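You operate a simulated robot arm through the tools that you are given. There is no shell and no other tool. Be economical: measure what you need, move in short steps, check, and stop when the job is done.

The job below is to be done with a simulated robot arm. You get a single attempt, and the scene is never put back.

TASK
Count the brass bushes on the end of the long bench by the fineness meter, then put as many of the grease cups from the end of the long bench by the fineness meter on the top of the long table. Put the chain piece on the pump end of the workbench away on the top of the chain board. Open the top drawer, take the gold ring from the pump end of the workbench and leave it in the inside of the top drawer, then shut the drawer. Put the green pot from the pump end of the workbench on the bearing there and the blue pot on top of the blue cone there. Do these in any order. Set down upright: grease cup, pot.

Only the result counts: the job must be done as asked and must still hold three seconds after the hand-in. Knocking over, shifting, dropping, spilling or breaking anything else fails it.

THE ROBOT
A 7-joint arm with a vacuum gripper on a trunk, on a base that drives. Base frame: it is fixed to the floor where the robot stands at the start and does not move with it; the origin is under the middle of the robot, x ahead of it, y to its left, z up. Lengths are in m, angles in rad, forces in N, time in s.
Its first joint turns from -2.897 to 2.897 rad. Places, roughly: bearing (6x6x2 cm) [-4.3, -2.8, 0.9]; brass bush (4x4x3 cm) [0.5, 0.2, 0.9]; chain piece [-4.25, -2.5, 1]; cone (6x6x14 cm) [-4.4, -2.9, 1]; grease cup (5x5x6 cm) [0.7, 0.1, 0.9]; inside of the top drawer [-3.8, -2.1, 0.7]; pot [-4, -2.75, 1]; ring [-4, -2.5, 1]; top drawer [-3.8, -2.2, 0.7]; top of the chain board [-3, -0.3, 0.9]; top of the long table [-0.5, 0.9, 0.8]. Payload 1.06 kg.
Tool frame: the origin (TCP) lies in the middle of the cups' lips, and z points out of the cups. The gripper has 1 cup of 0.024 m across, covering 0.024 by 0.024 m (tool x, y); the bellows give 0.008 m. With the vacuum on, a cup seals on a smooth face that it is pressed against (1 to 4 N); it does not hold porous or soft things. The pull reaches 23 N.
Orientation is that of the tool frame in the base frame, as [roll, pitch, yaw] about the fixed x, y, z axes, in that order (R = Rz(yaw) Ry(pitch) Rx(roll)). With the cups facing straight down, the tool's x points along the base's -x, its y along +y and its z along -z.

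THE INTERFACE
- The arm moves only by the tool arm_command. Its argument "commands" is a list of rows, each an object of numbers (a shift or turn left out is 0, a gripper value left out holds the last): "tx", "ty", "tz": the shift along the base's x, y, z in units of 40 mm (1.0 is 40 mm); "wx", "wy", "wz": the turn, a rotation vector about the base's x, y, z in units of 6 degrees (1.0 is 6 degrees); "vacuum": the vacuum: 1 switches it on, -1 off. In form: [{"tx": .., "ty": .., "tz": .., "wx": .., "wy": .., "wz": .., "vacuum": ..}, ...]. A call has 1 to 12 rows; each row shifts and turns the commanded pose from where the row before left it. A call with a number of a shift or a turn outside -1 to 1 is refused whole. Each row takes 0.2 s and may step no farther than 0.05 m and 0.15 rad from the row before; otherwise, or with a gripper value out of range, the whole call is refused. A pose out of reach is approached as far as the arm can. The call stops where the force on the tool passes 40 N (or 10 N more than at its start, if that is more) or the arm is blocked; 0.2 s more then pass. The pull builds up within a second once a cup has sealed. Time passes only in rows, and 0.2 s behind the last, so rows that do not move give it time. The reply holds the time, the measured pose of the TCP, the force on the tool along the base axes and the pull of the vacuum, in the units named above and with some noise, with the torque about the TCP (base axes, N m) and any sound that the robot's microphone picked up, and new pictures: "views" is both (left out), scene, wrist or none.
- Cameras (640 x 400 px; columns grow to the right, rows downward): "scene" is now at [0.1592, 0.2511, 1.4598]; the picture's right is [0.57, -0.82, 0.00], its down [-0.69, -0.47, -0.56] and it looks along [0.46, 0.31, -0.83] (base axes); focal length 245 px, centre (320, 200). "wrist" rides on the gripper at [0.078, 0.019, -0.096] in the tool frame; the picture's right is [-0.24, 0.97, 0.00], its down [-0.71, -0.17, -0.69] and it looks along [-0.67, -0.16, 0.73] (tool axes); focal length 243 px, centre (320, 200). There is no depth. A picture from a camera that has moved, and an enlarged one, comes with that camera's place and axes in the base frame and with its lens.
- drive_base(legs): drives the robot by 1 to 6 legs, each [ahead, left, turn to the left] in m, m and rad, along the robot's own axes; the way and the turn of a leg run together, so that a leg with both is an arc; at most 1.5 m and 3.142 rad a leg. The arm and the cameras ride along, it lands a little off, and it stops where it bumps. It gives what a move gives, and a new picture of the scene camera.
- pan_tilt(pan, tilt): turns the head with the scene camera to pan (to the left, within 2.094 rad either way) and tilt (down, from -0.506 to 1.204), counted from straight ahead of the robot. It gives what a move gives, and a new picture of the scene camera.
- inspect(camera, box): a new picture of the part [left, top, right, bottom] of that camera's present view, enlarged. It takes no simulated time.
- close_job(): hands the job in; it is judged then, once.

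Go step by step. Nothing tells you exact positions but the pictures and the camera data: compare them with the known pose of the tool, close in by small moves and look again before you grip or let go. The budget is 207 turns and 260 pictures, counting those below and the enlarged ones. Unless the task says otherwise, let go and move clear before handing in.

The tools are called as name(argument=value, ...) on one line, values as JSON. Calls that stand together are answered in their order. arm_command: Moves the arm, as the interface text tells. Its arguments: {"type":"object","properties":{"commands":{"type":"array","items":{"type":"object","properties":{"tx":{"type":"number"},"ty":{"type":"number"},"tz":{"type":"number"},"wx":{"type":"number"},"wy":{"type":"number"},"wz":{"type":"number"},"vacuum":{"type":"number"}}}},"views":{"type":"string","enum":["both","scene","wrist","none"]}},"required":["commands"]} The other tools are called the same way: drive_base (legs) drives the base; pan_tilt (pan, tilt) turns the head that bears the scene camera; inspect (camera, box) takes an enlarged picture of a part of a camera's view; close_job () hands the job in.

At the start:

```text
clock: 0.0
eef_pos: [0.4865, 0.3334, 1.1901]
tcp_rot: [3.141, 0.001, 3.141]
ft_force: [-0.3, -0.5, 0.6]
ft_torque: [-0.01, -0.01, -0.02]
pull: 0.1
robot x, y, heading: [0.0009, 0.0029, 0.006]
head pan, tilt: [0.602, 0.983]
```

scene: 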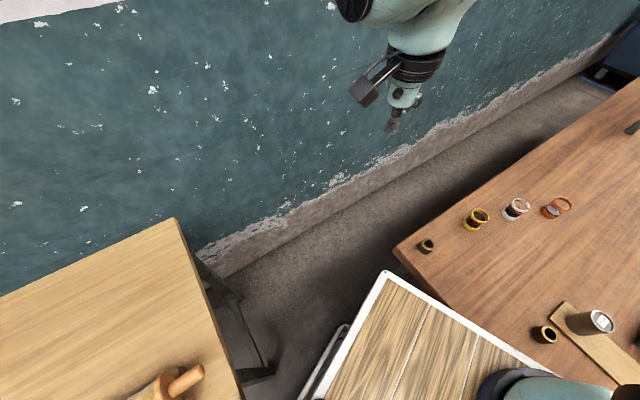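
wrist: 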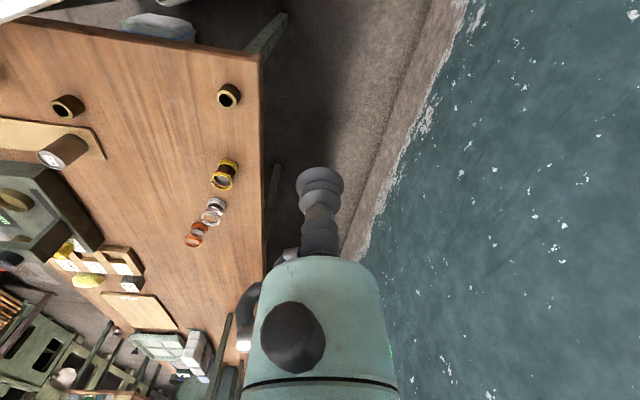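

I see a bench corner with two brass bushes and three coloured grease cups so far, but part of it is out of view. I'll pan the head to see the whole bench end.

pan_tilt(pan=0.0, tilt=0.9)

pan_tilt(pan=-0.6, tilt=0.8)

pan_tilt(pan=1.8, tilt=0.7)

```text
clock: 1.0
eef_pos: [0.4868, 0.3332, 1.1895]
tcp_rot: [-3.141, 0.0, 3.141]
ft_force: [-0.1, -0.9, 0.1]
ft_torque: [0.02, -0.01, -0.05]
pull: 0.1
robot x, y, heading: [0.002, 0.001, -0.001]
head pan, tilt: [0.0, 0.901]
camera scene: at [0.1764, 0.2111, 1.4657], right [0.0, -1.0, 0.0], down [-0.78, 0.0, -0.62], along [0.62, 0.0, -0.78], focal length 245 px, centre (320, 200)
```

scene: 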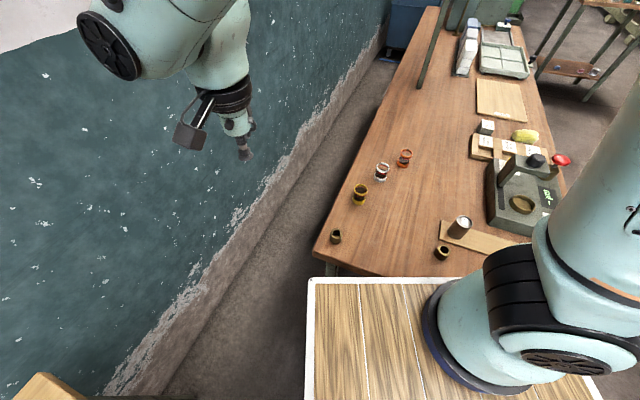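

```text
clock: 2.0
eef_pos: [0.4859, 0.3341, 1.1907]
tcp_rot: [3.142, -0.001, -3.141]
ft_force: [0.3, 0.0, -0.5]
ft_torque: [0.02, -0.03, -0.03]
pull: 0.0
robot x, y, heading: [-0.0013, 0.0005, -0.001]
head pan, tilt: [-0.6, 0.799]
camera scene: at [0.1675, 0.1655, 1.4736], right [-0.56, -0.83, 0.0], down [-0.59, 0.4, -0.7], along [0.58, -0.39, -0.72], focal length 245 px, centre (320, 200)
```

scene: 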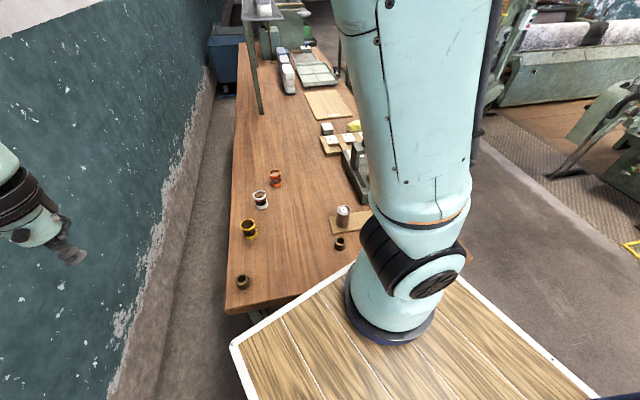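

```text
clock: 4.2
eef_pos: [0.4858, 0.3345, 1.1907]
tcp_rot: [3.141, 0.0, 3.14]
ft_force: [0.0, -0.7, 0.8]
ft_torque: [0.0, -0.01, -0.03]
pull: 0.0
robot x, y, heading: [0.0014, -0.0, 0.001]
head pan, tilt: [1.799, 0.7]
camera scene: at [0.0817, 0.2938, 1.4819], right [0.97, 0.23, 0.0], down [0.15, -0.63, -0.76], along [-0.17, 0.75, -0.64], focal length 245 px, centre (320, 200)
```

scene: 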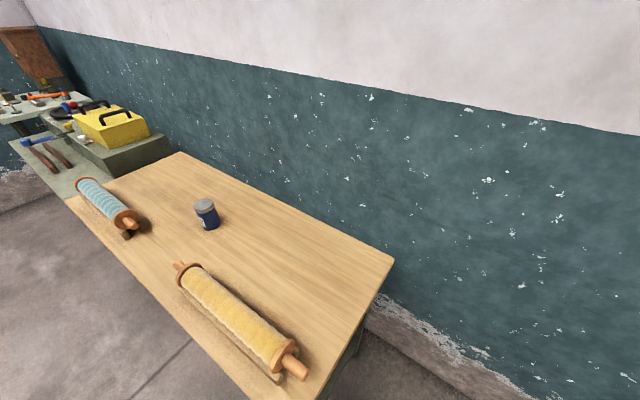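

Bench top appears at about z 0.87, with two bushes and three cups visible. I'll look closer, and also check what the arm hides.

inspect(camera="wrist", box=[0, 0, 320, 200])

pan_tilt(pan=-1.3, tilt=0.9)

pan_tilt(pan=0.25, tilt=1.1)

```text
2.00 times, centred on (160, 100) of wrist
camera zoom: at [0.4091, 0.3535, 1.2849], right [0.24, 0.97, 0.0], down [0.71, -0.17, 0.69], along [0.67, -0.16, -0.73], focal length 485 px, centre (640, 400)
```

zoom: 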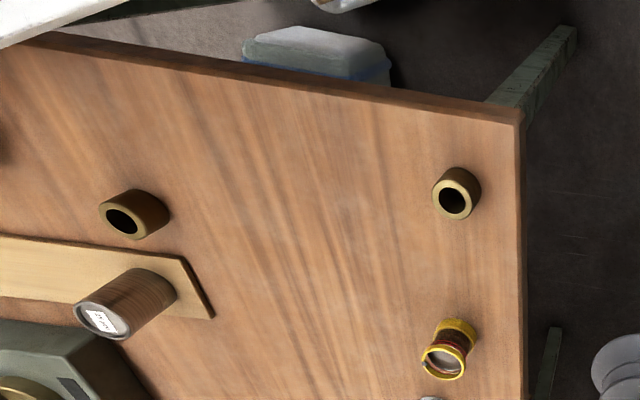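

```text
clock: 6.9
eef_pos: [0.4862, 0.3333, 1.1899]
tcp_rot: [3.142, -0.001, 3.141]
ft_force: [0.0, -0.6, -0.1]
ft_torque: [0.02, 0.0, -0.01]
pull: 0.0
robot x, y, heading: [-0.0005, -0.0, 0.001]
head pan, tilt: [-1.3, 0.901]
camera scene: at [0.1211, 0.1383, 1.4657], right [-0.96, -0.27, 0.0], down [-0.21, 0.76, -0.62], along [0.17, -0.6, -0.78], focal length 245 px, centre (320, 200)
```

scene: 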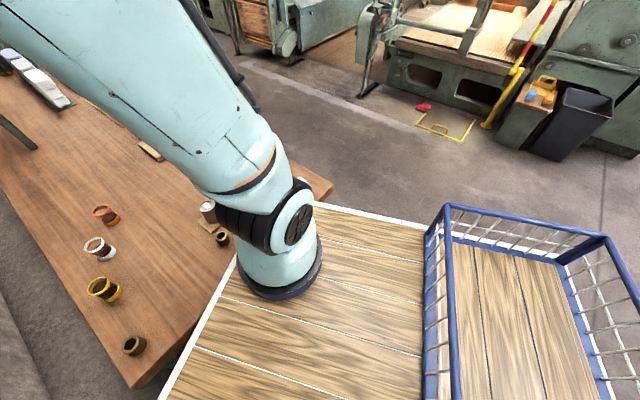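

```text
clock: 8.5
eef_pos: [0.4866, 0.3341, 1.19]
tcp_rot: [3.141, 0.0, 3.14]
ft_force: [0.1, 0.1, 0.2]
ft_torque: [-0.01, -0.02, -0.03]
pull: 0.0
robot x, y, heading: [-0.0031, 0.0016, -0.004]
head pan, tilt: [0.25, 1.1]
camera scene: at [0.1621, 0.2266, 1.4519], right [0.25, -0.97, 0.0], down [-0.86, -0.22, -0.45], along [0.44, 0.11, -0.89], focal length 245 px, centre (320, 200)
```

scene: 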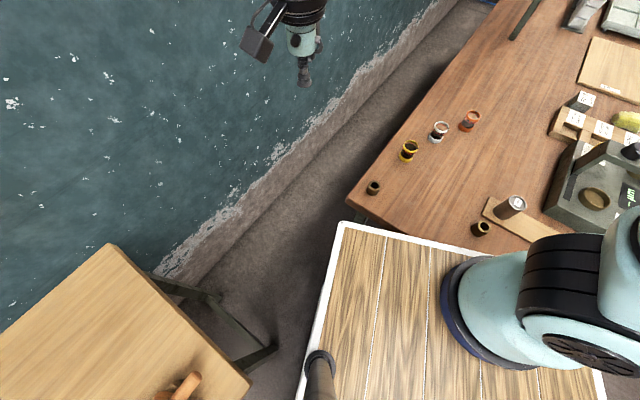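

There's something dark at the left edge of the wrist view, possibly a third bush. I'll turn the wrist to look towards the right of the bench end.

arm_command(commands=[{"wz": -1}, {"wz": -1}, {"wz": -1}, {"wz": -1}, {"wz": -1}, {"wz": -1}, {"wz": -1}], views="wrist")

```text
clock: 10.1
eef_pos: [0.4857, 0.334, 1.1901]
tcp_rot: [-3.14, 0.001, 2.407]
ft_force: [0.9, 0.0, -0.3]
ft_torque: [0.01, -0.03, 0.0]
pull: 0.1
robot x, y, heading: [-0.0001, 0.0015, -0.0]
head pan, tilt: [0.25, 1.1]
camera wrist: at [0.4413, 0.4012, 1.2852], right [0.83, 0.56, 0.0], down [0.41, -0.6, 0.69], along [0.39, -0.57, -0.73], focal length 243 px, centre (320, 200)
```

wrist: 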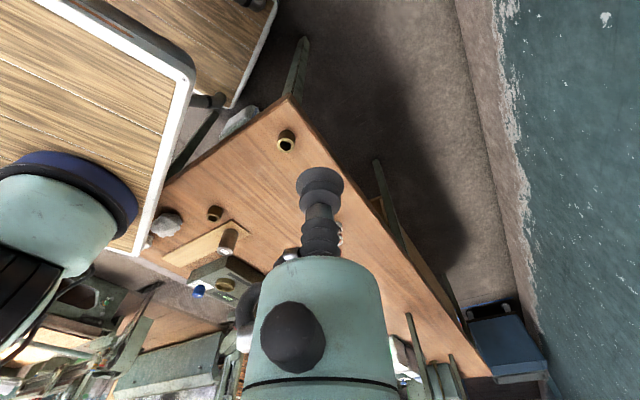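

inspect(camera="wrist", box=[110, 90, 350, 300])

```text
1.90 times, centred on (230, 195) of wrist
camera zoom: at [0.4413, 0.4012, 1.2852], right [0.83, 0.56, 0.0], down [0.41, -0.6, 0.69], along [0.39, -0.57, -0.73], focal length 462 px, centre (491, 210)
```

zoom: 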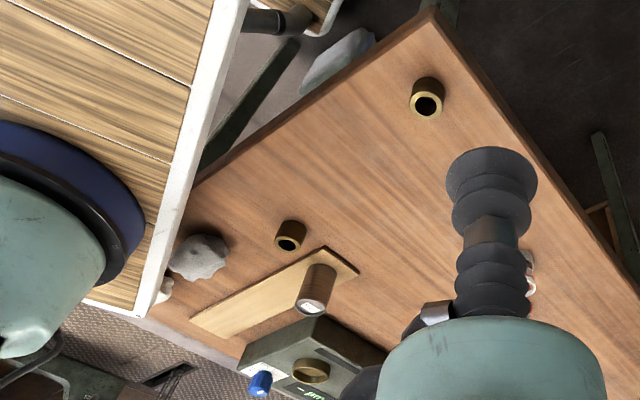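

Two brass bushes on the bench end, by every view so far. Now a close look at the grease cups to see how they can be gripped.

pan_tilt(pan=-0.05, tilt=0.95)

inspect(camera="scene", box=[290, 110, 450, 270])

```text
clock: 10.9
eef_pos: [0.4859, 0.333, 1.1895]
tcp_rot: [3.142, 0.0, 2.409]
ft_force: [-0.2, -0.6, 0.9]
ft_torque: [-0.01, -0.02, -0.01]
pull: 0.1
robot x, y, heading: [-0.0008, -0.0014, 0.001]
head pan, tilt: [-0.051, 0.949]
camera scene: at [0.1735, 0.2074, 1.4621], right [-0.05, -1.0, 0.0], down [-0.81, 0.04, -0.58], along [0.58, -0.03, -0.81], focal length 245 px, centre (320, 200)
```

scene: 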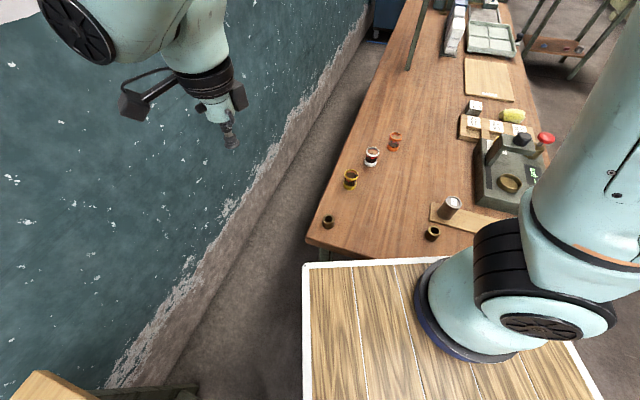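

```text
2.50 times, centred on (370, 190) of scene
camera zoom: at [0.1735, 0.2074, 1.4621], right [-0.05, -1.0, 0.0], down [-0.81, 0.04, -0.58], along [0.58, -0.03, -0.81], focal length 612 px, centre (195, 225)
```

zoom: 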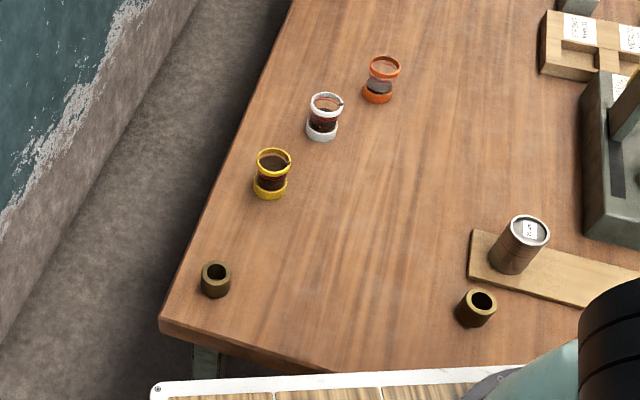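

Cups look like jars with coloured rims. I'll bring the tool above the yellow cup (≈0.645, 0.09) for a close wrist view.

arm_command(commands=[{"tx": 0.57, "ty": -0.87, "wz": 1}, {"tx": 0.57, "ty": -0.87, "wz": 1}, {"tx": 0.57, "ty": -0.87, "wz": 1}, {"tx": 0.57, "ty": -0.87, "wz": 1}, {"tx": 0.57, "ty": -0.87, "wz": 1}, {"tx": 0.57, "ty": -0.87, "tz": -0.7, "wz": 1}, {"tx": 0.57, "ty": -0.87, "tz": -0.7, "wz": 1}, {"tz": -1}], views="both")

inspect(camera="wrist", box=[200, 100, 440, 250])

```text
refused: row 6 steps farther than a row can; nothing moved
```

```text
2.67 times, centred on (320, 175) of wrist
camera zoom: at [0.4414, 0.4011, 1.2853], right [0.82, 0.57, 0.0], down [0.41, -0.6, 0.69], along [0.39, -0.56, -0.73], focal length 647 px, centre (320, 267)
```

zoom: 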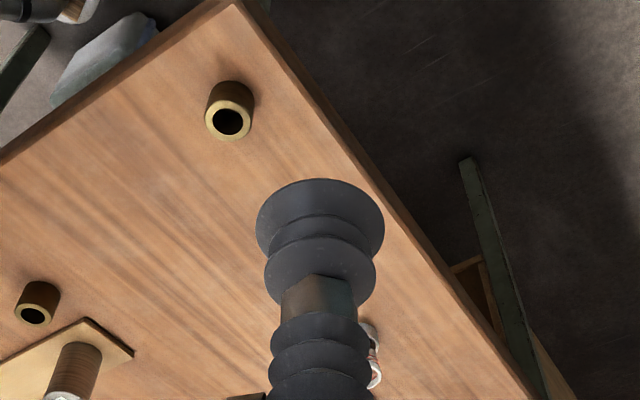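

The step was too long; I'll retry with shorter rows.

arm_command(commands=[{"tx": 0.57, "ty": -0.87, "tz": -0.4, "wz": 1}, {"tx": 0.57, "ty": -0.87, "tz": -0.4, "wz": 1}, {"tx": 0.57, "ty": -0.87, "tz": -0.4, "wz": 1}, {"tx": 0.57, "ty": -0.87, "tz": -0.4, "wz": 1}, {"tx": 0.57, "ty": -0.87, "tz": -0.4, "wz": 1}, {"tx": 0.57, "ty": -0.87, "tz": -0.4, "wz": 1}, {"tx": 0.57, "ty": -0.87, "tz": -0.4, "wz": 1}, {"tz": -0.5}], views="both")

inspect(camera="wrist", box=[200, 100, 440, 250])

```text
clock: 12.7
eef_pos: [0.6418, 0.0884, 1.0569]
tcp_rot: [3.141, 0.0, -3.141]
ft_force: [-0.3, -1.4, -0.7]
ft_torque: [0.04, 0.02, -0.03]
pull: 0.0
robot x, y, heading: [-0.0016, 0.0007, 0.001]
head pan, tilt: [-0.051, 0.949]
camera scene: at [0.1733, 0.2073, 1.4621], right [-0.05, -1.0, 0.0], down [-0.81, 0.04, -0.58], along [0.58, -0.03, -0.81], focal length 245 px, centre (320, 200)
camera wrist: at [0.5661, 0.1088, 1.1523], right [0.23, 0.97, 0.0], down [0.71, -0.17, 0.69], along [0.67, -0.16, -0.73], focal length 243 px, centre (320, 200)
```

scene: 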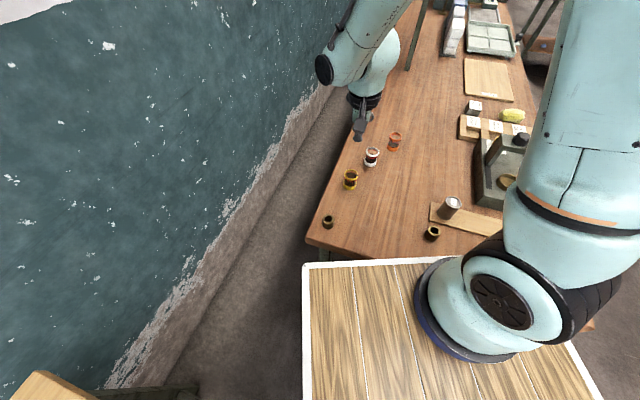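
wrist: 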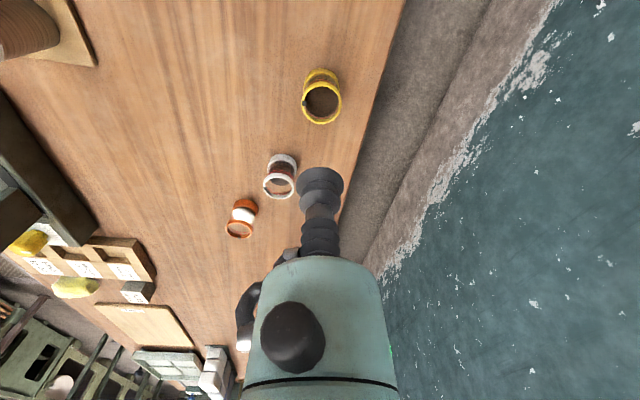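

```text
2.67 times, centred on (320, 175) of wrist
camera zoom: at [0.5661, 0.1088, 1.1523], right [0.23, 0.97, 0.0], down [0.71, -0.17, 0.69], along [0.67, -0.16, -0.73], focal length 647 px, centre (320, 267)
```

zoom: 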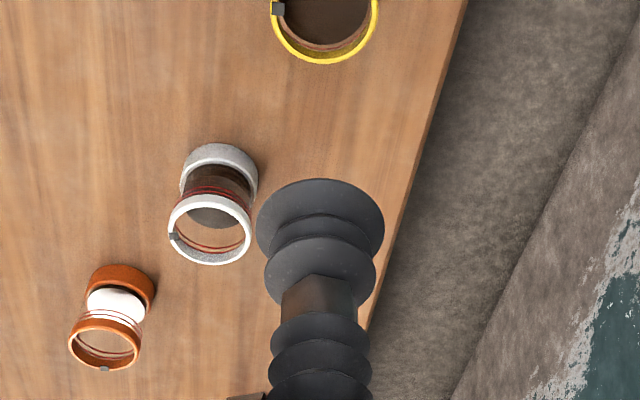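

The yellow cup stands at about (0.653, 0.089). I'll zoom in to see whether the tops are closed.

inspect(camera="wrist", box=[285, 55, 365, 135])

inspect(camera="wrist", box=[210, 140, 310, 245])

```text
5.00 times, centred on (325, 95) of wrist
camera zoom: at [0.5661, 0.1088, 1.1523], right [0.23, 0.97, 0.0], down [0.71, -0.17, 0.69], along [0.67, -0.16, -0.73], focal length 1213 px, centre (295, 725)
```

zoom: 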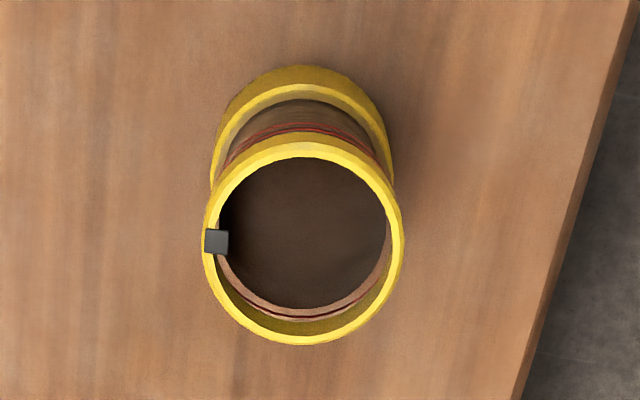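

```text
3.81 times, centred on (260, 192) of wrist
camera zoom: at [0.5661, 0.1088, 1.1523], right [0.23, 0.97, 0.0], down [0.71, -0.17, 0.69], along [0.67, -0.16, -0.73], focal length 924 px, centre (549, 229)
```

zoom: 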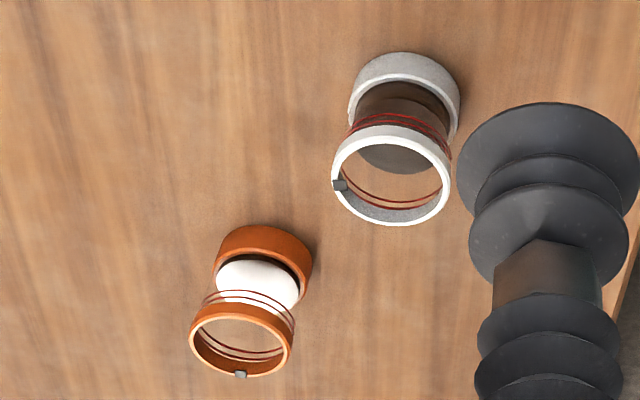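

The tops might be open rims or clear glass lids. I'll go above the white cup (≈0.738, 0.017) and test softly from above; its contents are low, so the test is safe.

arm_command(commands=[{"tx": 0.8, "ty": -0.6}, {"tx": 0.8, "ty": -0.6}, {"tx": 0.8, "ty": -0.58}, {"tz": -0.8}, {"tz": -0.7}], views="both")

inspect(camera="wrist", box=[240, 110, 400, 210])

inspect(camera="scene", box=[330, 100, 430, 200])

```text
clock: 13.9
eef_pos: [0.7421, 0.0185, 0.9992]
tcp_rot: [3.141, 0.0, 3.141]
ft_force: [0.1, -0.6, 0.5]
ft_torque: [0.03, 0.0, -0.02]
pull: 0.0
robot x, y, heading: [0.0005, -0.0038, 0.0]
head pan, tilt: [-0.051, 0.949]
camera scene: at [0.1733, 0.2072, 1.4621], right [-0.05, -1.0, 0.0], down [-0.81, 0.04, -0.58], along [0.58, -0.03, -0.81], focal length 245 px, centre (320, 200)
camera wrist: at [0.6636, 0.039, 1.093], right [0.24, 0.97, 0.0], down [0.71, -0.17, 0.69], along [0.67, -0.16, -0.73], focal length 243 px, centre (320, 200)
```

scene: 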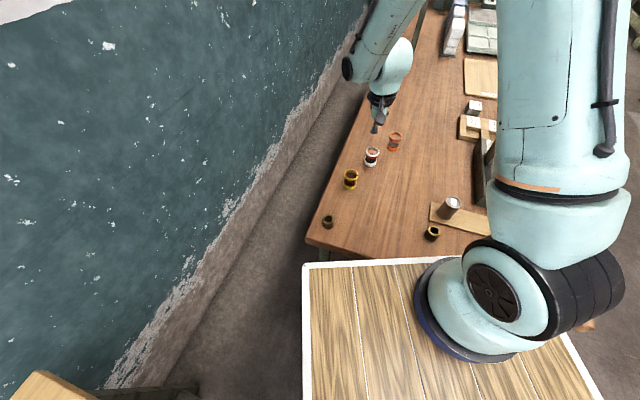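
wrist: 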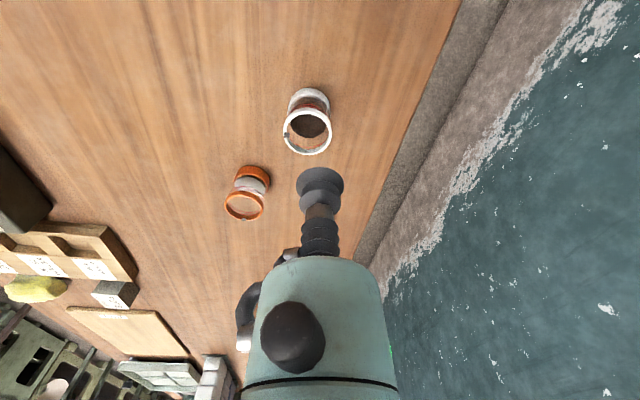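

```text
4.00 times, centred on (320, 160) of wrist
camera zoom: at [0.6636, 0.039, 1.093], right [0.24, 0.97, 0.0], down [0.71, -0.17, 0.69], along [0.67, -0.16, -0.73], focal length 970 px, centre (320, 360)
```

zoom: 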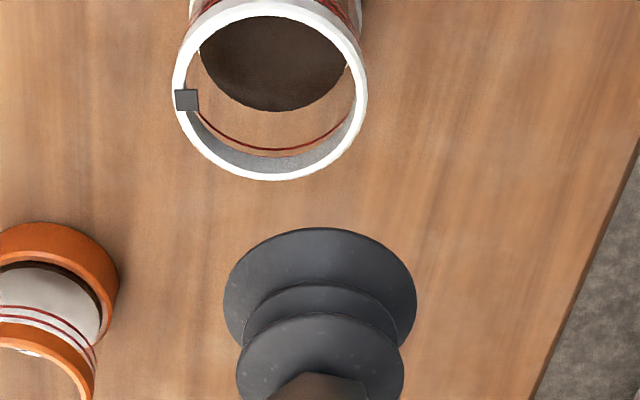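

```text
4.00 times, centred on (380, 150) of scene
camera zoom: at [0.1733, 0.2072, 1.4621], right [-0.05, -1.0, 0.0], down [-0.81, 0.04, -0.58], along [0.58, -0.03, -0.81], focal length 978 px, centre (80, 400)
```

zoom: 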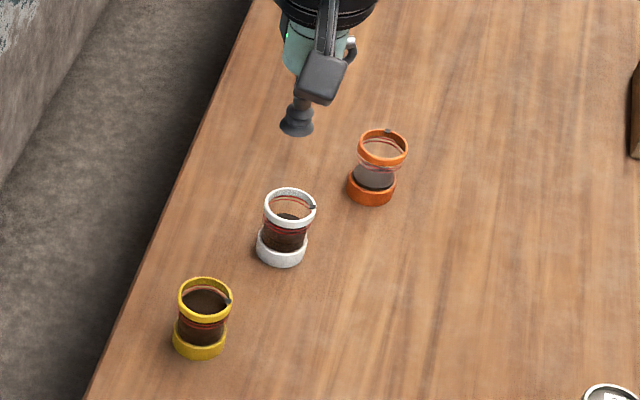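

The white cup's rim centre is near (0.742, 0.011) with the rim at z≈0.925. I'll lower over its middle in small steps with the vacuum on and watch the force.

arm_command(commands=[{"ty": -0.18, "tz": -0.5}, {"tz": -0.7}, {"tz": -0.25, "vacuum": 1}, {"tz": -0.1}], views="wrist")

inspect(camera="scene", box=[330, 110, 430, 190])

```text
clock: 14.9
eef_pos: [0.742, 0.0116, 0.9365]
tcp_rot: [3.141, -0.001, -3.14]
ft_force: [0.0, -0.4, 0.3]
ft_torque: [0.05, 0.0, -0.01]
pull: 0.1
robot x, y, heading: [0.0017, 0.0017, -0.001]
head pan, tilt: [-0.051, 0.949]
camera wrist: at [0.6651, 0.0315, 1.031], right [0.23, 0.97, 0.0], down [0.71, -0.17, 0.69], along [0.67, -0.16, -0.73], focal length 243 px, centre (320, 200)
```

wrist: 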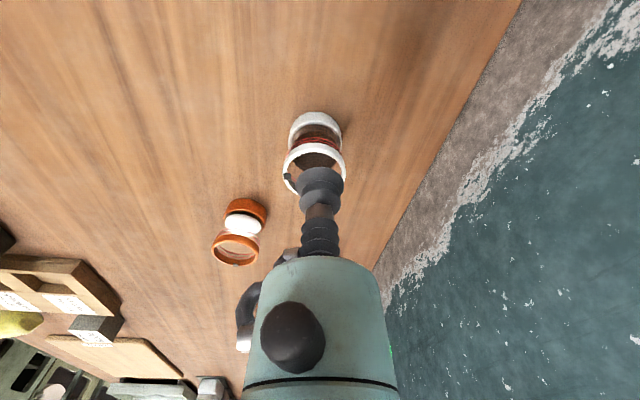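

```text
5.00 times, centred on (380, 150) of scene
camera zoom: at [0.1735, 0.2073, 1.4621], right [-0.05, -1.0, 0.0], down [-0.81, 0.04, -0.58], along [0.58, -0.03, -0.81], focal length 1223 px, centre (20, 450)
```

zoom: 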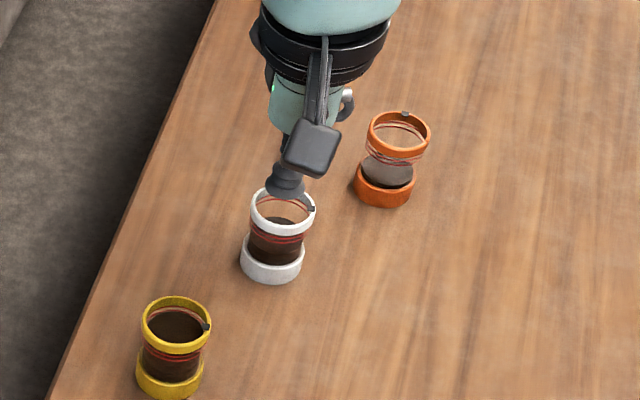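

The tool is centred just above the white cup's rim. I descend in 2 mm steps.

arm_command(commands=[{"tz": -0.1}, {"tz": -0.1}, {"tz": -0.05}, {"tz": -0.05}], views="none")

arm_command(commands=[{"tz": -0.05}, {"tz": -0.05}], views="none")

inspect(camera="scene", box=[340, 120, 420, 190])

```text
clock: 15.9
eef_pos: [0.7421, 0.0118, 0.9243]
tcp_rot: [-3.141, 0.0, -3.141]
ft_force: [-0.5, 0.2, 0.0]
ft_torque: [-0.03, 0.03, 0.02]
pull: 0.1
robot x, y, heading: [0.0014, 0.0007, -0.0]
head pan, tilt: [-0.051, 0.949]
```

```text
clock: 16.5
eef_pos: [0.7429, 0.0122, 0.9193]
tcp_rot: [3.141, 0.002, 3.141]
ft_force: [-0.3, -0.2, -0.4]
ft_torque: [-0.01, 0.0, 0.03]
pull: 0.1
robot x, y, heading: [-0.0007, -0.001, 0.004]
head pan, tilt: [-0.051, 0.949]
```

```text
5.71 times, centred on (380, 155) of scene
camera zoom: at [0.1735, 0.2073, 1.4621], right [-0.05, -1.0, 0.0], down [-0.81, 0.04, -0.58], along [0.58, -0.03, -0.81], focal length 1398 px, centre (-23, 457)
```

zoom: 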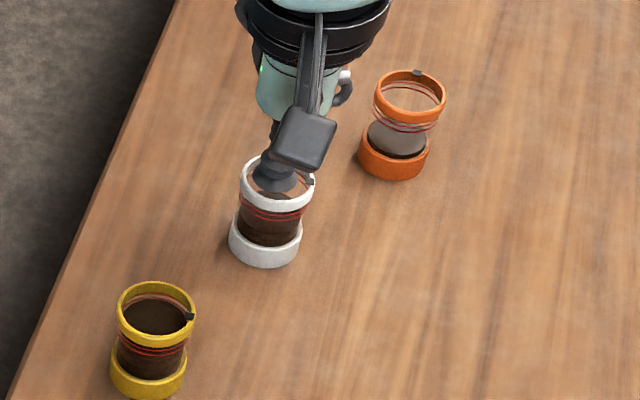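

No contact yet and the suction cup seems level with the rim. A few more millimetres.

arm_command(commands=[{"tz": -0.05}, {"tz": -0.05}, {"tz": -0.05}], views="none")

inspect(camera="scene", box=[350, 130, 400, 180])

inspect(camera="wrist", box=[260, 90, 380, 220])

```text
clock: 17.3
eef_pos: [0.7416, 0.0121, 0.9145]
tcp_rot: [-3.141, 0.0, -3.141]
ft_force: [-0.1, -0.9, 0.1]
ft_torque: [-0.01, -0.01, 0.01]
pull: 0.1
robot x, y, heading: [-0.001, -0.0023, -0.002]
head pan, tilt: [-0.051, 0.949]
```

```text
8.00 times, centred on (375, 155) of scene
camera zoom: at [0.1735, 0.2073, 1.4621], right [-0.05, -1.0, 0.0], down [-0.81, 0.04, -0.58], along [0.58, -0.03, -0.81], focal length 1957 px, centre (-120, 560)
```

zoom: 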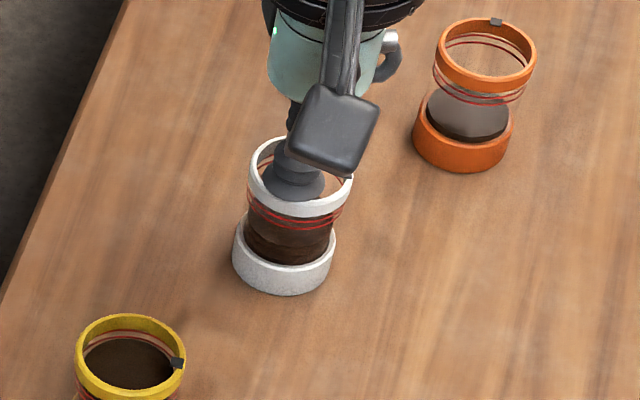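

```text
3.08 times, centred on (320, 155) of wrist
camera zoom: at [0.6649, 0.0317, 1.0088], right [0.24, 0.97, 0.0], down [0.71, -0.17, 0.68], along [0.67, -0.16, -0.73], focal length 746 px, centre (320, 338)
```

zoom: 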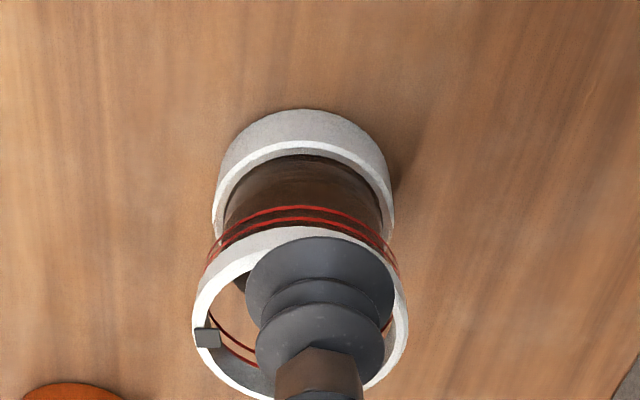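

The suction cup has gone inside: the cup is open-topped. Contents sit lower; I centre 3 mm to −y and descend gently further to see whether there is a firm surface.

arm_command(commands=[{"ty": -0.07}, {"tz": -0.05}, {"tz": -0.05}, {"tz": -0.05}], views="none")

inspect(camera="scene", box=[350, 130, 400, 180])

```text
clock: 18.3
eef_pos: [0.7419, 0.0087, 0.9081]
tcp_rot: [3.141, 0.001, 3.14]
ft_force: [-0.2, 0.1, 0.2]
ft_torque: [0.03, 0.06, 0.03]
pull: 0.1
robot x, y, heading: [0.0013, -0.0005, 0.001]
head pan, tilt: [-0.051, 0.949]
```

```text
8.00 times, centred on (375, 155) of scene
camera zoom: at [0.1735, 0.2073, 1.4621], right [-0.05, -1.0, 0.0], down [-0.81, 0.04, -0.58], along [0.58, -0.03, -0.81], focal length 1957 px, centre (-120, 560)
```

zoom: 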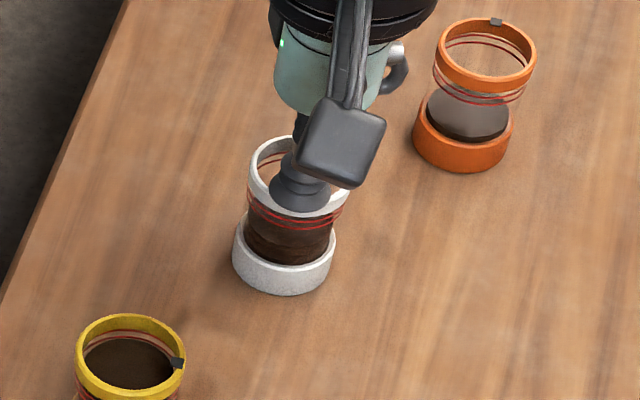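

The suction cup is drawn in front of the rim, so I'm not inside. Triangulating three views puts the rim at z≈0.902 and the cup centre at (0.759, 0.004). I'll back up, re-centre and look.

arm_command(commands=[{"tz": 0.4}, {"tx": 0.42, "ty": -0.12}, {"tz": -0.3}], views="none")

inspect(camera="scene", box=[350, 130, 400, 180])

inspect(camera="wrist", box=[260, 90, 380, 220])

```text
clock: 19.1
eef_pos: [0.759, 0.0041, 0.9118]
tcp_rot: [-3.142, 0.001, -3.14]
ft_force: [-0.3, -0.7, 0.9]
ft_torque: [0.03, -0.01, 0.04]
pull: 0.2
robot x, y, heading: [-0.0016, 0.0026, -0.003]
head pan, tilt: [-0.051, 0.949]
```

```text
8.00 times, centred on (375, 155) of scene
camera zoom: at [0.1734, 0.2073, 1.4621], right [-0.05, -1.0, 0.0], down [-0.81, 0.04, -0.58], along [0.58, -0.03, -0.81], focal length 1957 px, centre (-120, 560)
```

zoom: 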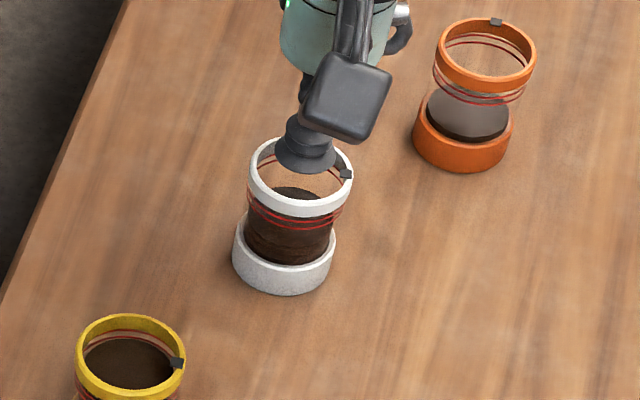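

```text
3.08 times, centred on (320, 155) of wrist
camera zoom: at [0.6818, 0.0238, 1.0073], right [0.24, 0.97, 0.0], down [0.71, -0.17, 0.69], along [0.67, -0.16, -0.73], focal length 746 px, centre (320, 338)
```

zoom: 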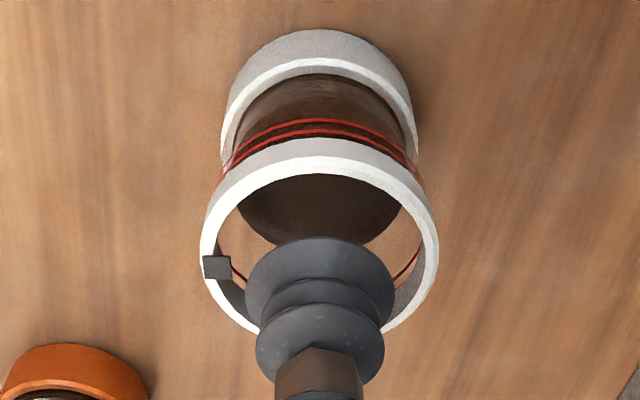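

Centred in y; about 3–4 mm too far in x. I correct and descend in small steps.

arm_command(commands=[{"tx": -0.09, "tz": -0.1}, {"tz": -0.1}, {"tz": -0.05}, {"tz": -0.05}], views="none")

inspect(camera="wrist", box=[260, 90, 380, 220])

```text
clock: 20.1
eef_pos: [0.7541, 0.0046, 0.9015]
tcp_rot: [3.141, 0.002, -3.14]
ft_force: [-3.2, 0.7, 16.0]
ft_torque: [-0.01, -0.01, 0.04]
pull: 22.4
robot x, y, heading: [-0.0006, 0.0007, -0.009]
head pan, tilt: [-0.051, 0.949]
```

```text
3.08 times, centred on (320, 155) of wrist
camera zoom: at [0.6777, 0.0239, 0.9952], right [0.23, 0.97, 0.0], down [0.71, -0.17, 0.69], along [0.67, -0.16, -0.73], focal length 746 px, centre (320, 338)
```

zoom: 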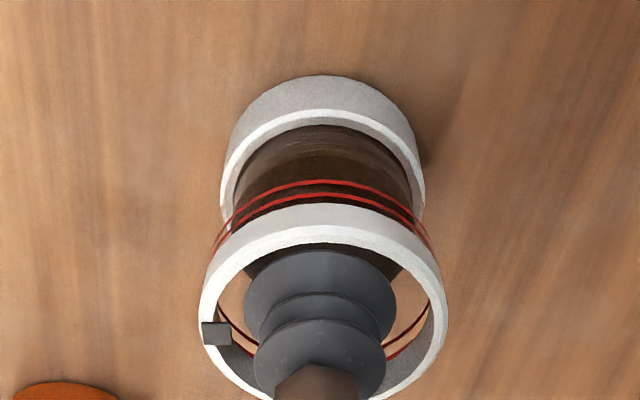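

The cup has sealed (pull 22 N), so there is a clear lid, with its top at z≈0.902. I lift it gently.

arm_command(commands=[{"tz": 0.15}, {"tz": 0.3}, {"tz": 0.6}, {"tz": 0.9}, {"tz": 0.9}, {"tz": 0.9}, {"tz": 0.9}], views="both")

```text
clock: 21.7
eef_pos: [0.7547, 0.0055, 1.0872]
tcp_rot: [-3.141, 0.0, -3.141]
ft_force: [-0.2, -0.3, -0.9]
ft_torque: [0.01, 0.02, 0.02]
pull: 22.8
robot x, y, heading: [-0.0018, 0.0003, 0.005]
head pan, tilt: [-0.051, 0.949]
camera scene: at [0.1739, 0.2074, 1.462], right [-0.05, -1.0, 0.0], down [-0.81, 0.04, -0.58], along [0.58, -0.03, -0.81], focal length 245 px, centre (320, 200)
camera wrist: at [0.6773, 0.0248, 1.1814], right [0.23, 0.97, 0.0], down [0.71, -0.17, 0.68], along [0.67, -0.16, -0.73], focal length 243 px, centre (320, 200)
```

scene: 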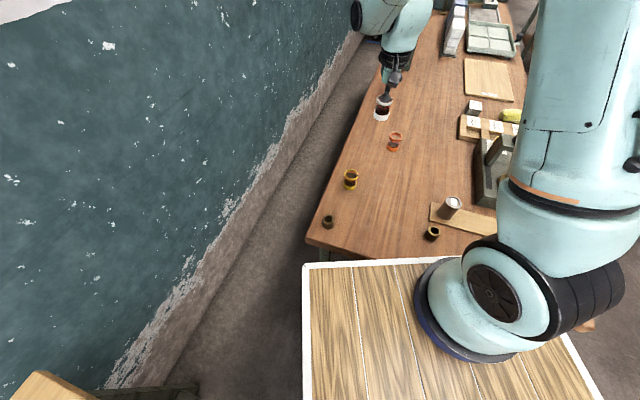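
wrist: 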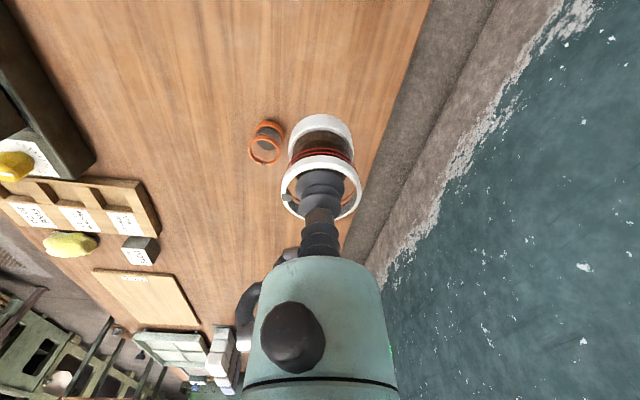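

The white cup is lifted (bottom at ≈1.03). I swing it along an arc round to the long table on the left.

arm_command(commands=[{"tx": -0.026, "ty": 0.987, "wz": 0.5}, {"tx": -0.077, "ty": 0.984, "wz": 0.5}, {"tx": -0.129, "ty": 0.978, "wz": 0.5}, {"tx": -0.18, "ty": 0.97, "wz": 0.5}, {"tx": -0.23, "ty": 0.959, "wz": 0.5}, {"tx": -0.28, "ty": 0.947, "wz": 0.5}, {"tx": -0.33, "ty": 0.931, "wz": 0.5}, {"tx": -0.378, "ty": 0.912, "wz": 0.5}, {"tx": -0.425, "ty": 0.891, "wz": 0.5}, {"tx": -0.471, "ty": 0.868, "wz": 0.5}], views="none")

arm_command(commands=[{"tx": -0.515, "ty": 0.842, "wz": 0.5}, {"tx": -0.559, "ty": 0.813, "wz": 0.5}, {"tx": -0.601, "ty": 0.783, "wz": 0.5}, {"tx": -0.641, "ty": 0.75, "wz": 0.5}, {"tx": -0.679, "ty": 0.716, "wz": 0.5}, {"tx": -0.716, "ty": 0.679, "wz": 0.5}, {"tx": -0.75, "ty": 0.641, "wz": 0.5}, {"tx": -0.783, "ty": 0.601, "wz": 0.5}, {"tx": -0.813, "ty": 0.559, "wz": 0.5}, {"tx": -0.842, "ty": 0.515, "wz": 0.5}], views="none")

pan_tilt(pan=1.6, tilt=0.8)

```text
clock: 23.9
eef_pos: [0.657, 0.3808, 1.0866]
tcp_rot: [3.141, 0.001, -2.62]
ft_force: [0.8, 0.7, -1.2]
ft_torque: [0.01, 0.01, -0.07]
pull: 23.1
robot x, y, heading: [0.0001, 0.0011, 0.003]
head pan, tilt: [-0.051, 0.949]
```

```text
clock: 26.1
eef_pos: [0.3801, 0.6568, 1.0869]
tcp_rot: [-3.141, 0.0, -2.095]
ft_force: [-0.4, 0.0, -1.3]
ft_torque: [0.02, 0.01, 0.03]
pull: 22.5
robot x, y, heading: [0.0004, 0.0045, -0.002]
head pan, tilt: [-0.051, 0.949]
```

```text
clock: 27.8
eef_pos: [0.3799, 0.6578, 1.0863]
tcp_rot: [-3.141, -0.002, -2.095]
ft_force: [0.3, -0.7, -1.6]
ft_torque: [-0.02, 0.0, 0.01]
pull: 23.1
robot x, y, heading: [-0.0033, 0.0025, 0.001]
head pan, tilt: [1.6, 0.799]
camera scene: at [0.0985, 0.2917, 1.4736], right [1.0, 0.03, 0.0], down [0.02, -0.72, -0.7], along [-0.02, 0.7, -0.72], focal length 245 px, centre (320, 200)
```

scene: 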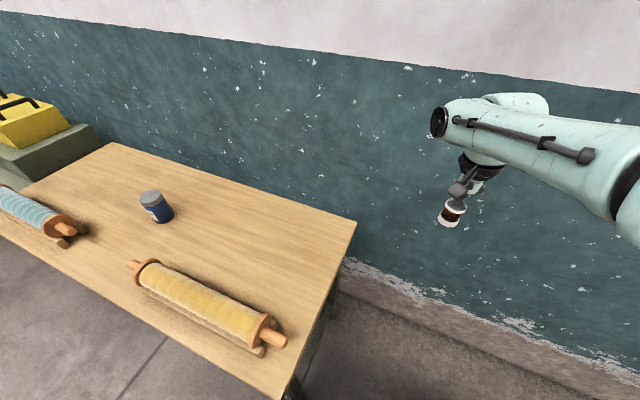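

Table right edge runs roughly from (0.21, 0.83) to (0.01, 0.35). I continue the arc to about (0.04, 0.75), over free table top.

arm_command(commands=[{"tx": -0.868, "ty": 0.471, "wz": 0.5}, {"tx": -0.891, "ty": 0.425, "wz": 0.5}, {"tx": -0.912, "ty": 0.378, "wz": 0.5}, {"tx": -0.931, "ty": 0.33, "wz": 0.5}, {"tx": -0.947, "ty": 0.28, "wz": 0.5}, {"tx": -0.959, "ty": 0.23, "wz": 0.5}, {"tx": -0.97, "ty": 0.18, "wz": 0.5}, {"tx": -0.978, "ty": 0.129, "wz": 0.5}, {"tx": -0.984, "ty": 0.077, "wz": 0.5}, {"tz": -0.8}, {"tz": -0.8}], views="both")

```text
clock: 30.2
eef_pos: [0.0898, 0.709, 1.0221]
tcp_rot: [3.13, 0.005, -1.637]
ft_force: [0.1, -0.2, -0.2]
ft_torque: [0.0, 0.01, -0.01]
pull: 22.7
out of reach, approached as far as the arm can: row 5, 6, 7, 8, 9
robot x, y, heading: [0.001, -0.0004, -0.0]
head pan, tilt: [1.6, 0.799]
camera scene: at [0.1083, 0.2944, 1.4723], right [1.0, 0.03, -0.01], down [0.02, -0.72, -0.7], along [-0.03, 0.7, -0.72], focal length 245 px, centre (320, 200)
camera wrist: at [0.0679, 0.6325, 1.1172], right [-0.95, 0.3, 0.01], down [0.23, 0.69, 0.69], along [0.2, 0.66, -0.73], focal length 243 px, centre (320, 200)
```

scene: 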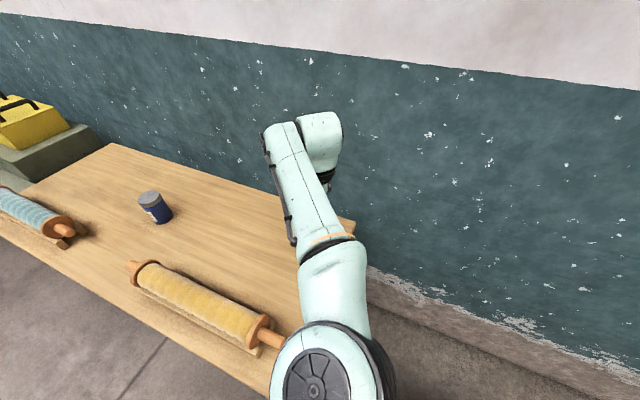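
wrist: 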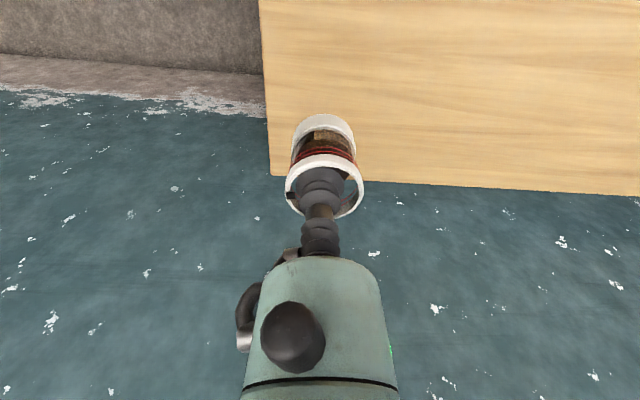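

The arm ran short at (0.09, 0.709), perhaps from the wrist turn. I'll first undo some of the turn and try a bit further.

arm_command(commands=[{"wz": -1}, {"wz": -1}, {"wz": -1}, {"wz": -1}, {"wz": -1}, {"tx": -0.4, "wz": -1}], views="wrist")

```text
clock: 31.6
eef_pos: [0.0543, 0.7029, 1.0205]
tcp_rot: [-3.139, -0.001, -2.251]
ft_force: [0.0, 0.6, -1.5]
ft_torque: [0.0, -0.01, 0.01]
pull: 23.1
robot x, y, heading: [-0.0016, -0.0024, 0.002]
head pan, tilt: [1.6, 0.799]
camera wrist: at [-0.0085, 0.6549, 1.1149], right [-0.61, 0.79, 0.0], down [0.58, 0.44, 0.68], along [0.54, 0.41, -0.73], focal length 243 px, centre (320, 200)
```

wrist: 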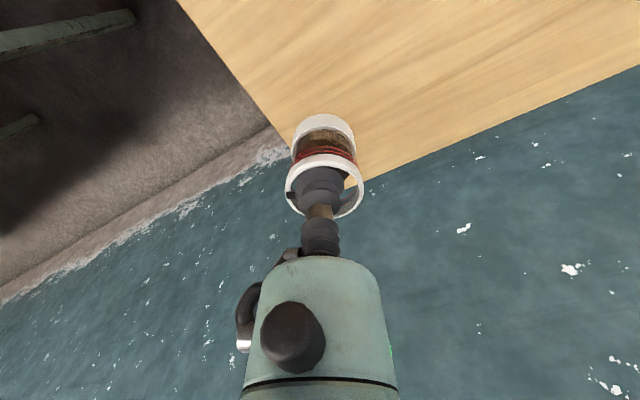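

That helped. I move a little farther in from the edge and start lowering.

arm_command(commands=[{"tx": -0.9, "wz": -0.5}, {"tx": -0.9, "wz": -0.5}, {"tz": -0.9}, {"tz": -0.9}], views="both")

```text
clock: 32.6
eef_pos: [-0.003, 0.6849, 0.9529]
tcp_rot: [3.138, 0.001, -2.36]
ft_force: [0.1, -0.1, -0.5]
ft_torque: [0.0, -0.03, 0.01]
pull: 22.4
out of reach, approached as far as the arm can: row 1, 2
robot x, y, heading: [0.0011, 0.0039, 0.001]
head pan, tilt: [1.6, 0.799]
camera scene: at [0.1003, 0.2924, 1.4733], right [1.0, 0.03, 0.0], down [0.02, -0.72, -0.7], along [-0.02, 0.7, -0.72], focal length 245 px, centre (320, 200)
camera wrist: at [-0.0705, 0.6437, 1.0472], right [-0.52, 0.86, 0.0], down [0.63, 0.38, 0.68], along [0.58, 0.36, -0.73], focal length 243 px, centre (320, 200)
```

scene: 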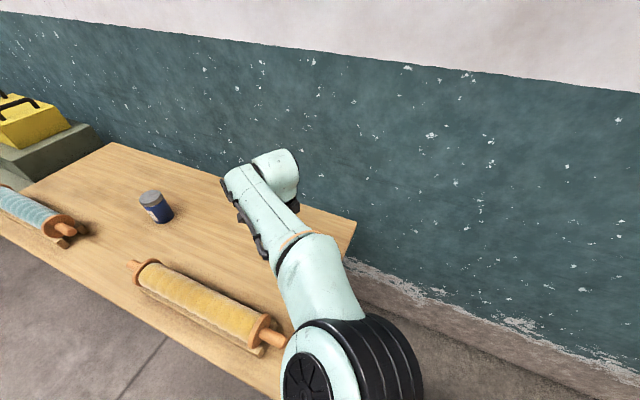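
wrist: 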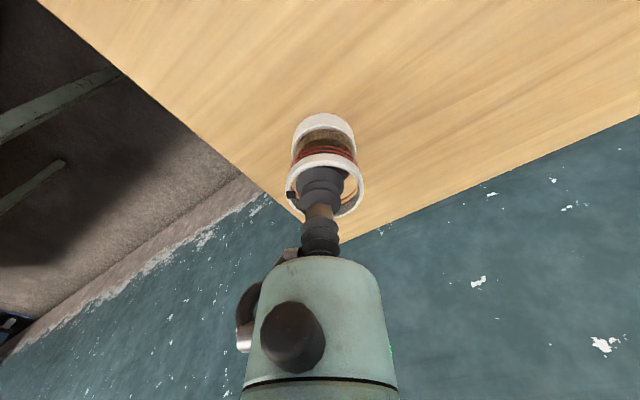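

The cup is over clear table, ~9 cm from the edge. I lower in small steps watching force.

arm_command(commands=[{"tz": -0.3}, {"tz": -0.3}, {"tz": -0.3}], views="none")

inspect(camera="wrist", box=[240, 80, 400, 230])

```text
clock: 33.4
eef_pos: [0.0079, 0.6894, 0.9158]
tcp_rot: [3.132, -0.003, -2.368]
ft_force: [-0.3, 0.0, 0.1]
ft_torque: [0.0, -0.01, 0.0]
pull: 23.0
robot x, y, heading: [0.002, -0.0019, -0.003]
head pan, tilt: [1.6, 0.799]
```

```text
2.67 times, centred on (320, 155) of wrist
camera zoom: at [-0.0603, 0.6488, 1.012], right [-0.51, 0.86, 0.01], down [0.63, 0.37, 0.68], along [0.58, 0.35, -0.73], focal length 647 px, centre (320, 320)
```

zoom: 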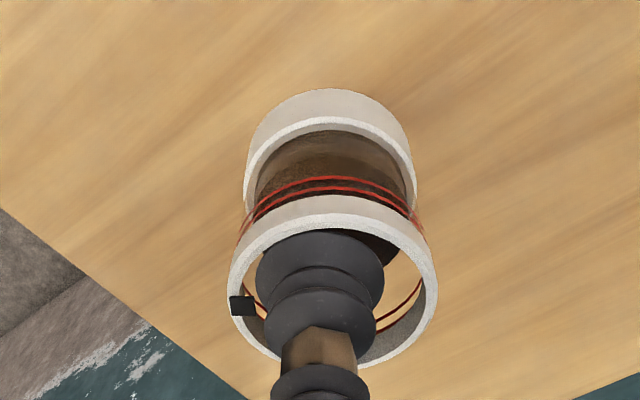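

arm_command(commands=[{"tz": -0.25, "wz": -0.3}, {"tz": -0.25, "wz": -0.3}, {"tz": -0.25}], views="none")

inspect(camera="wrist", box=[240, 80, 400, 230])

```text
clock: 34.2
eef_pos: [0.0115, 0.6915, 0.8886]
tcp_rot: [3.132, -0.005, -2.436]
ft_force: [-0.3, -0.4, -0.8]
ft_torque: [-0.03, -0.02, 0.01]
pull: 23.0
robot x, y, heading: [-0.0009, -0.0039, -0.003]
head pan, tilt: [1.6, 0.799]
```

```text
2.67 times, centred on (320, 155) of wrist
camera zoom: at [-0.058, 0.6561, 0.9838], right [-0.45, 0.89, 0.01], down [0.66, 0.33, 0.68], along [0.6, 0.31, -0.73], focal length 647 px, centre (320, 320)
```

zoom: 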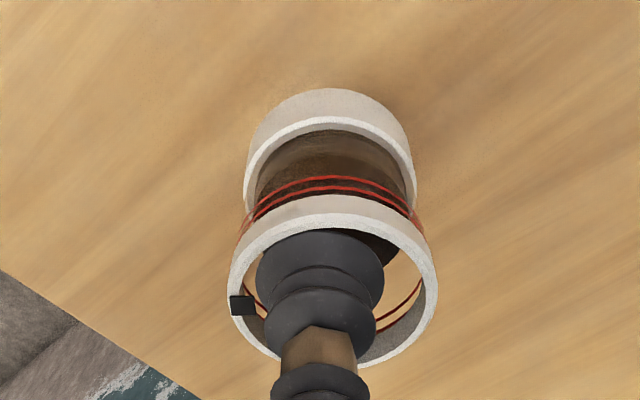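

arm_command(commands=[{"tz": -0.15, "wz": -0.3}, {"tz": -0.15, "wz": -0.3}], views="none")

arm_command(commands=[{"tz": -0.1, "wz": -0.3}, {"tz": -0.1, "wz": -0.3}], views="none")

inspect(camera="wrist", box=[240, 80, 400, 230])

```text
clock: 34.8
eef_pos: [0.0038, 0.6855, 0.8704]
tcp_rot: [3.141, -0.006, -2.489]
ft_force: [-0.3, -0.2, -1.6]
ft_torque: [-0.03, 0.02, -0.01]
pull: 22.9
robot x, y, heading: [0.0019, -0.0006, -0.004]
head pan, tilt: [1.6, 0.799]
```

```text
clock: 35.4
eef_pos: [0.0019, 0.6872, 0.8652]
tcp_rot: [3.137, -0.003, -2.55]
ft_force: [-0.3, -0.5, -1.6]
ft_torque: [0.02, -0.02, -0.03]
pull: 23.1
robot x, y, heading: [-0.0002, 0.0009, -0.004]
head pan, tilt: [1.6, 0.799]
```

```text
2.67 times, centred on (320, 155) of wrist
camera zoom: at [-0.0723, 0.6605, 0.9611], right [-0.34, 0.94, 0.0], down [0.69, 0.25, 0.68], along [0.64, 0.24, -0.73], focal length 647 px, centre (320, 320)
```

zoom: 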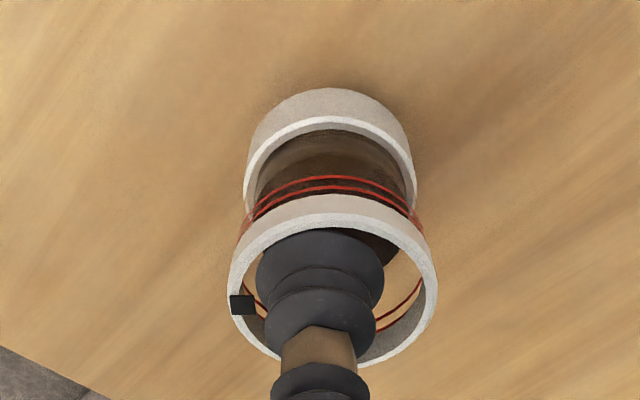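

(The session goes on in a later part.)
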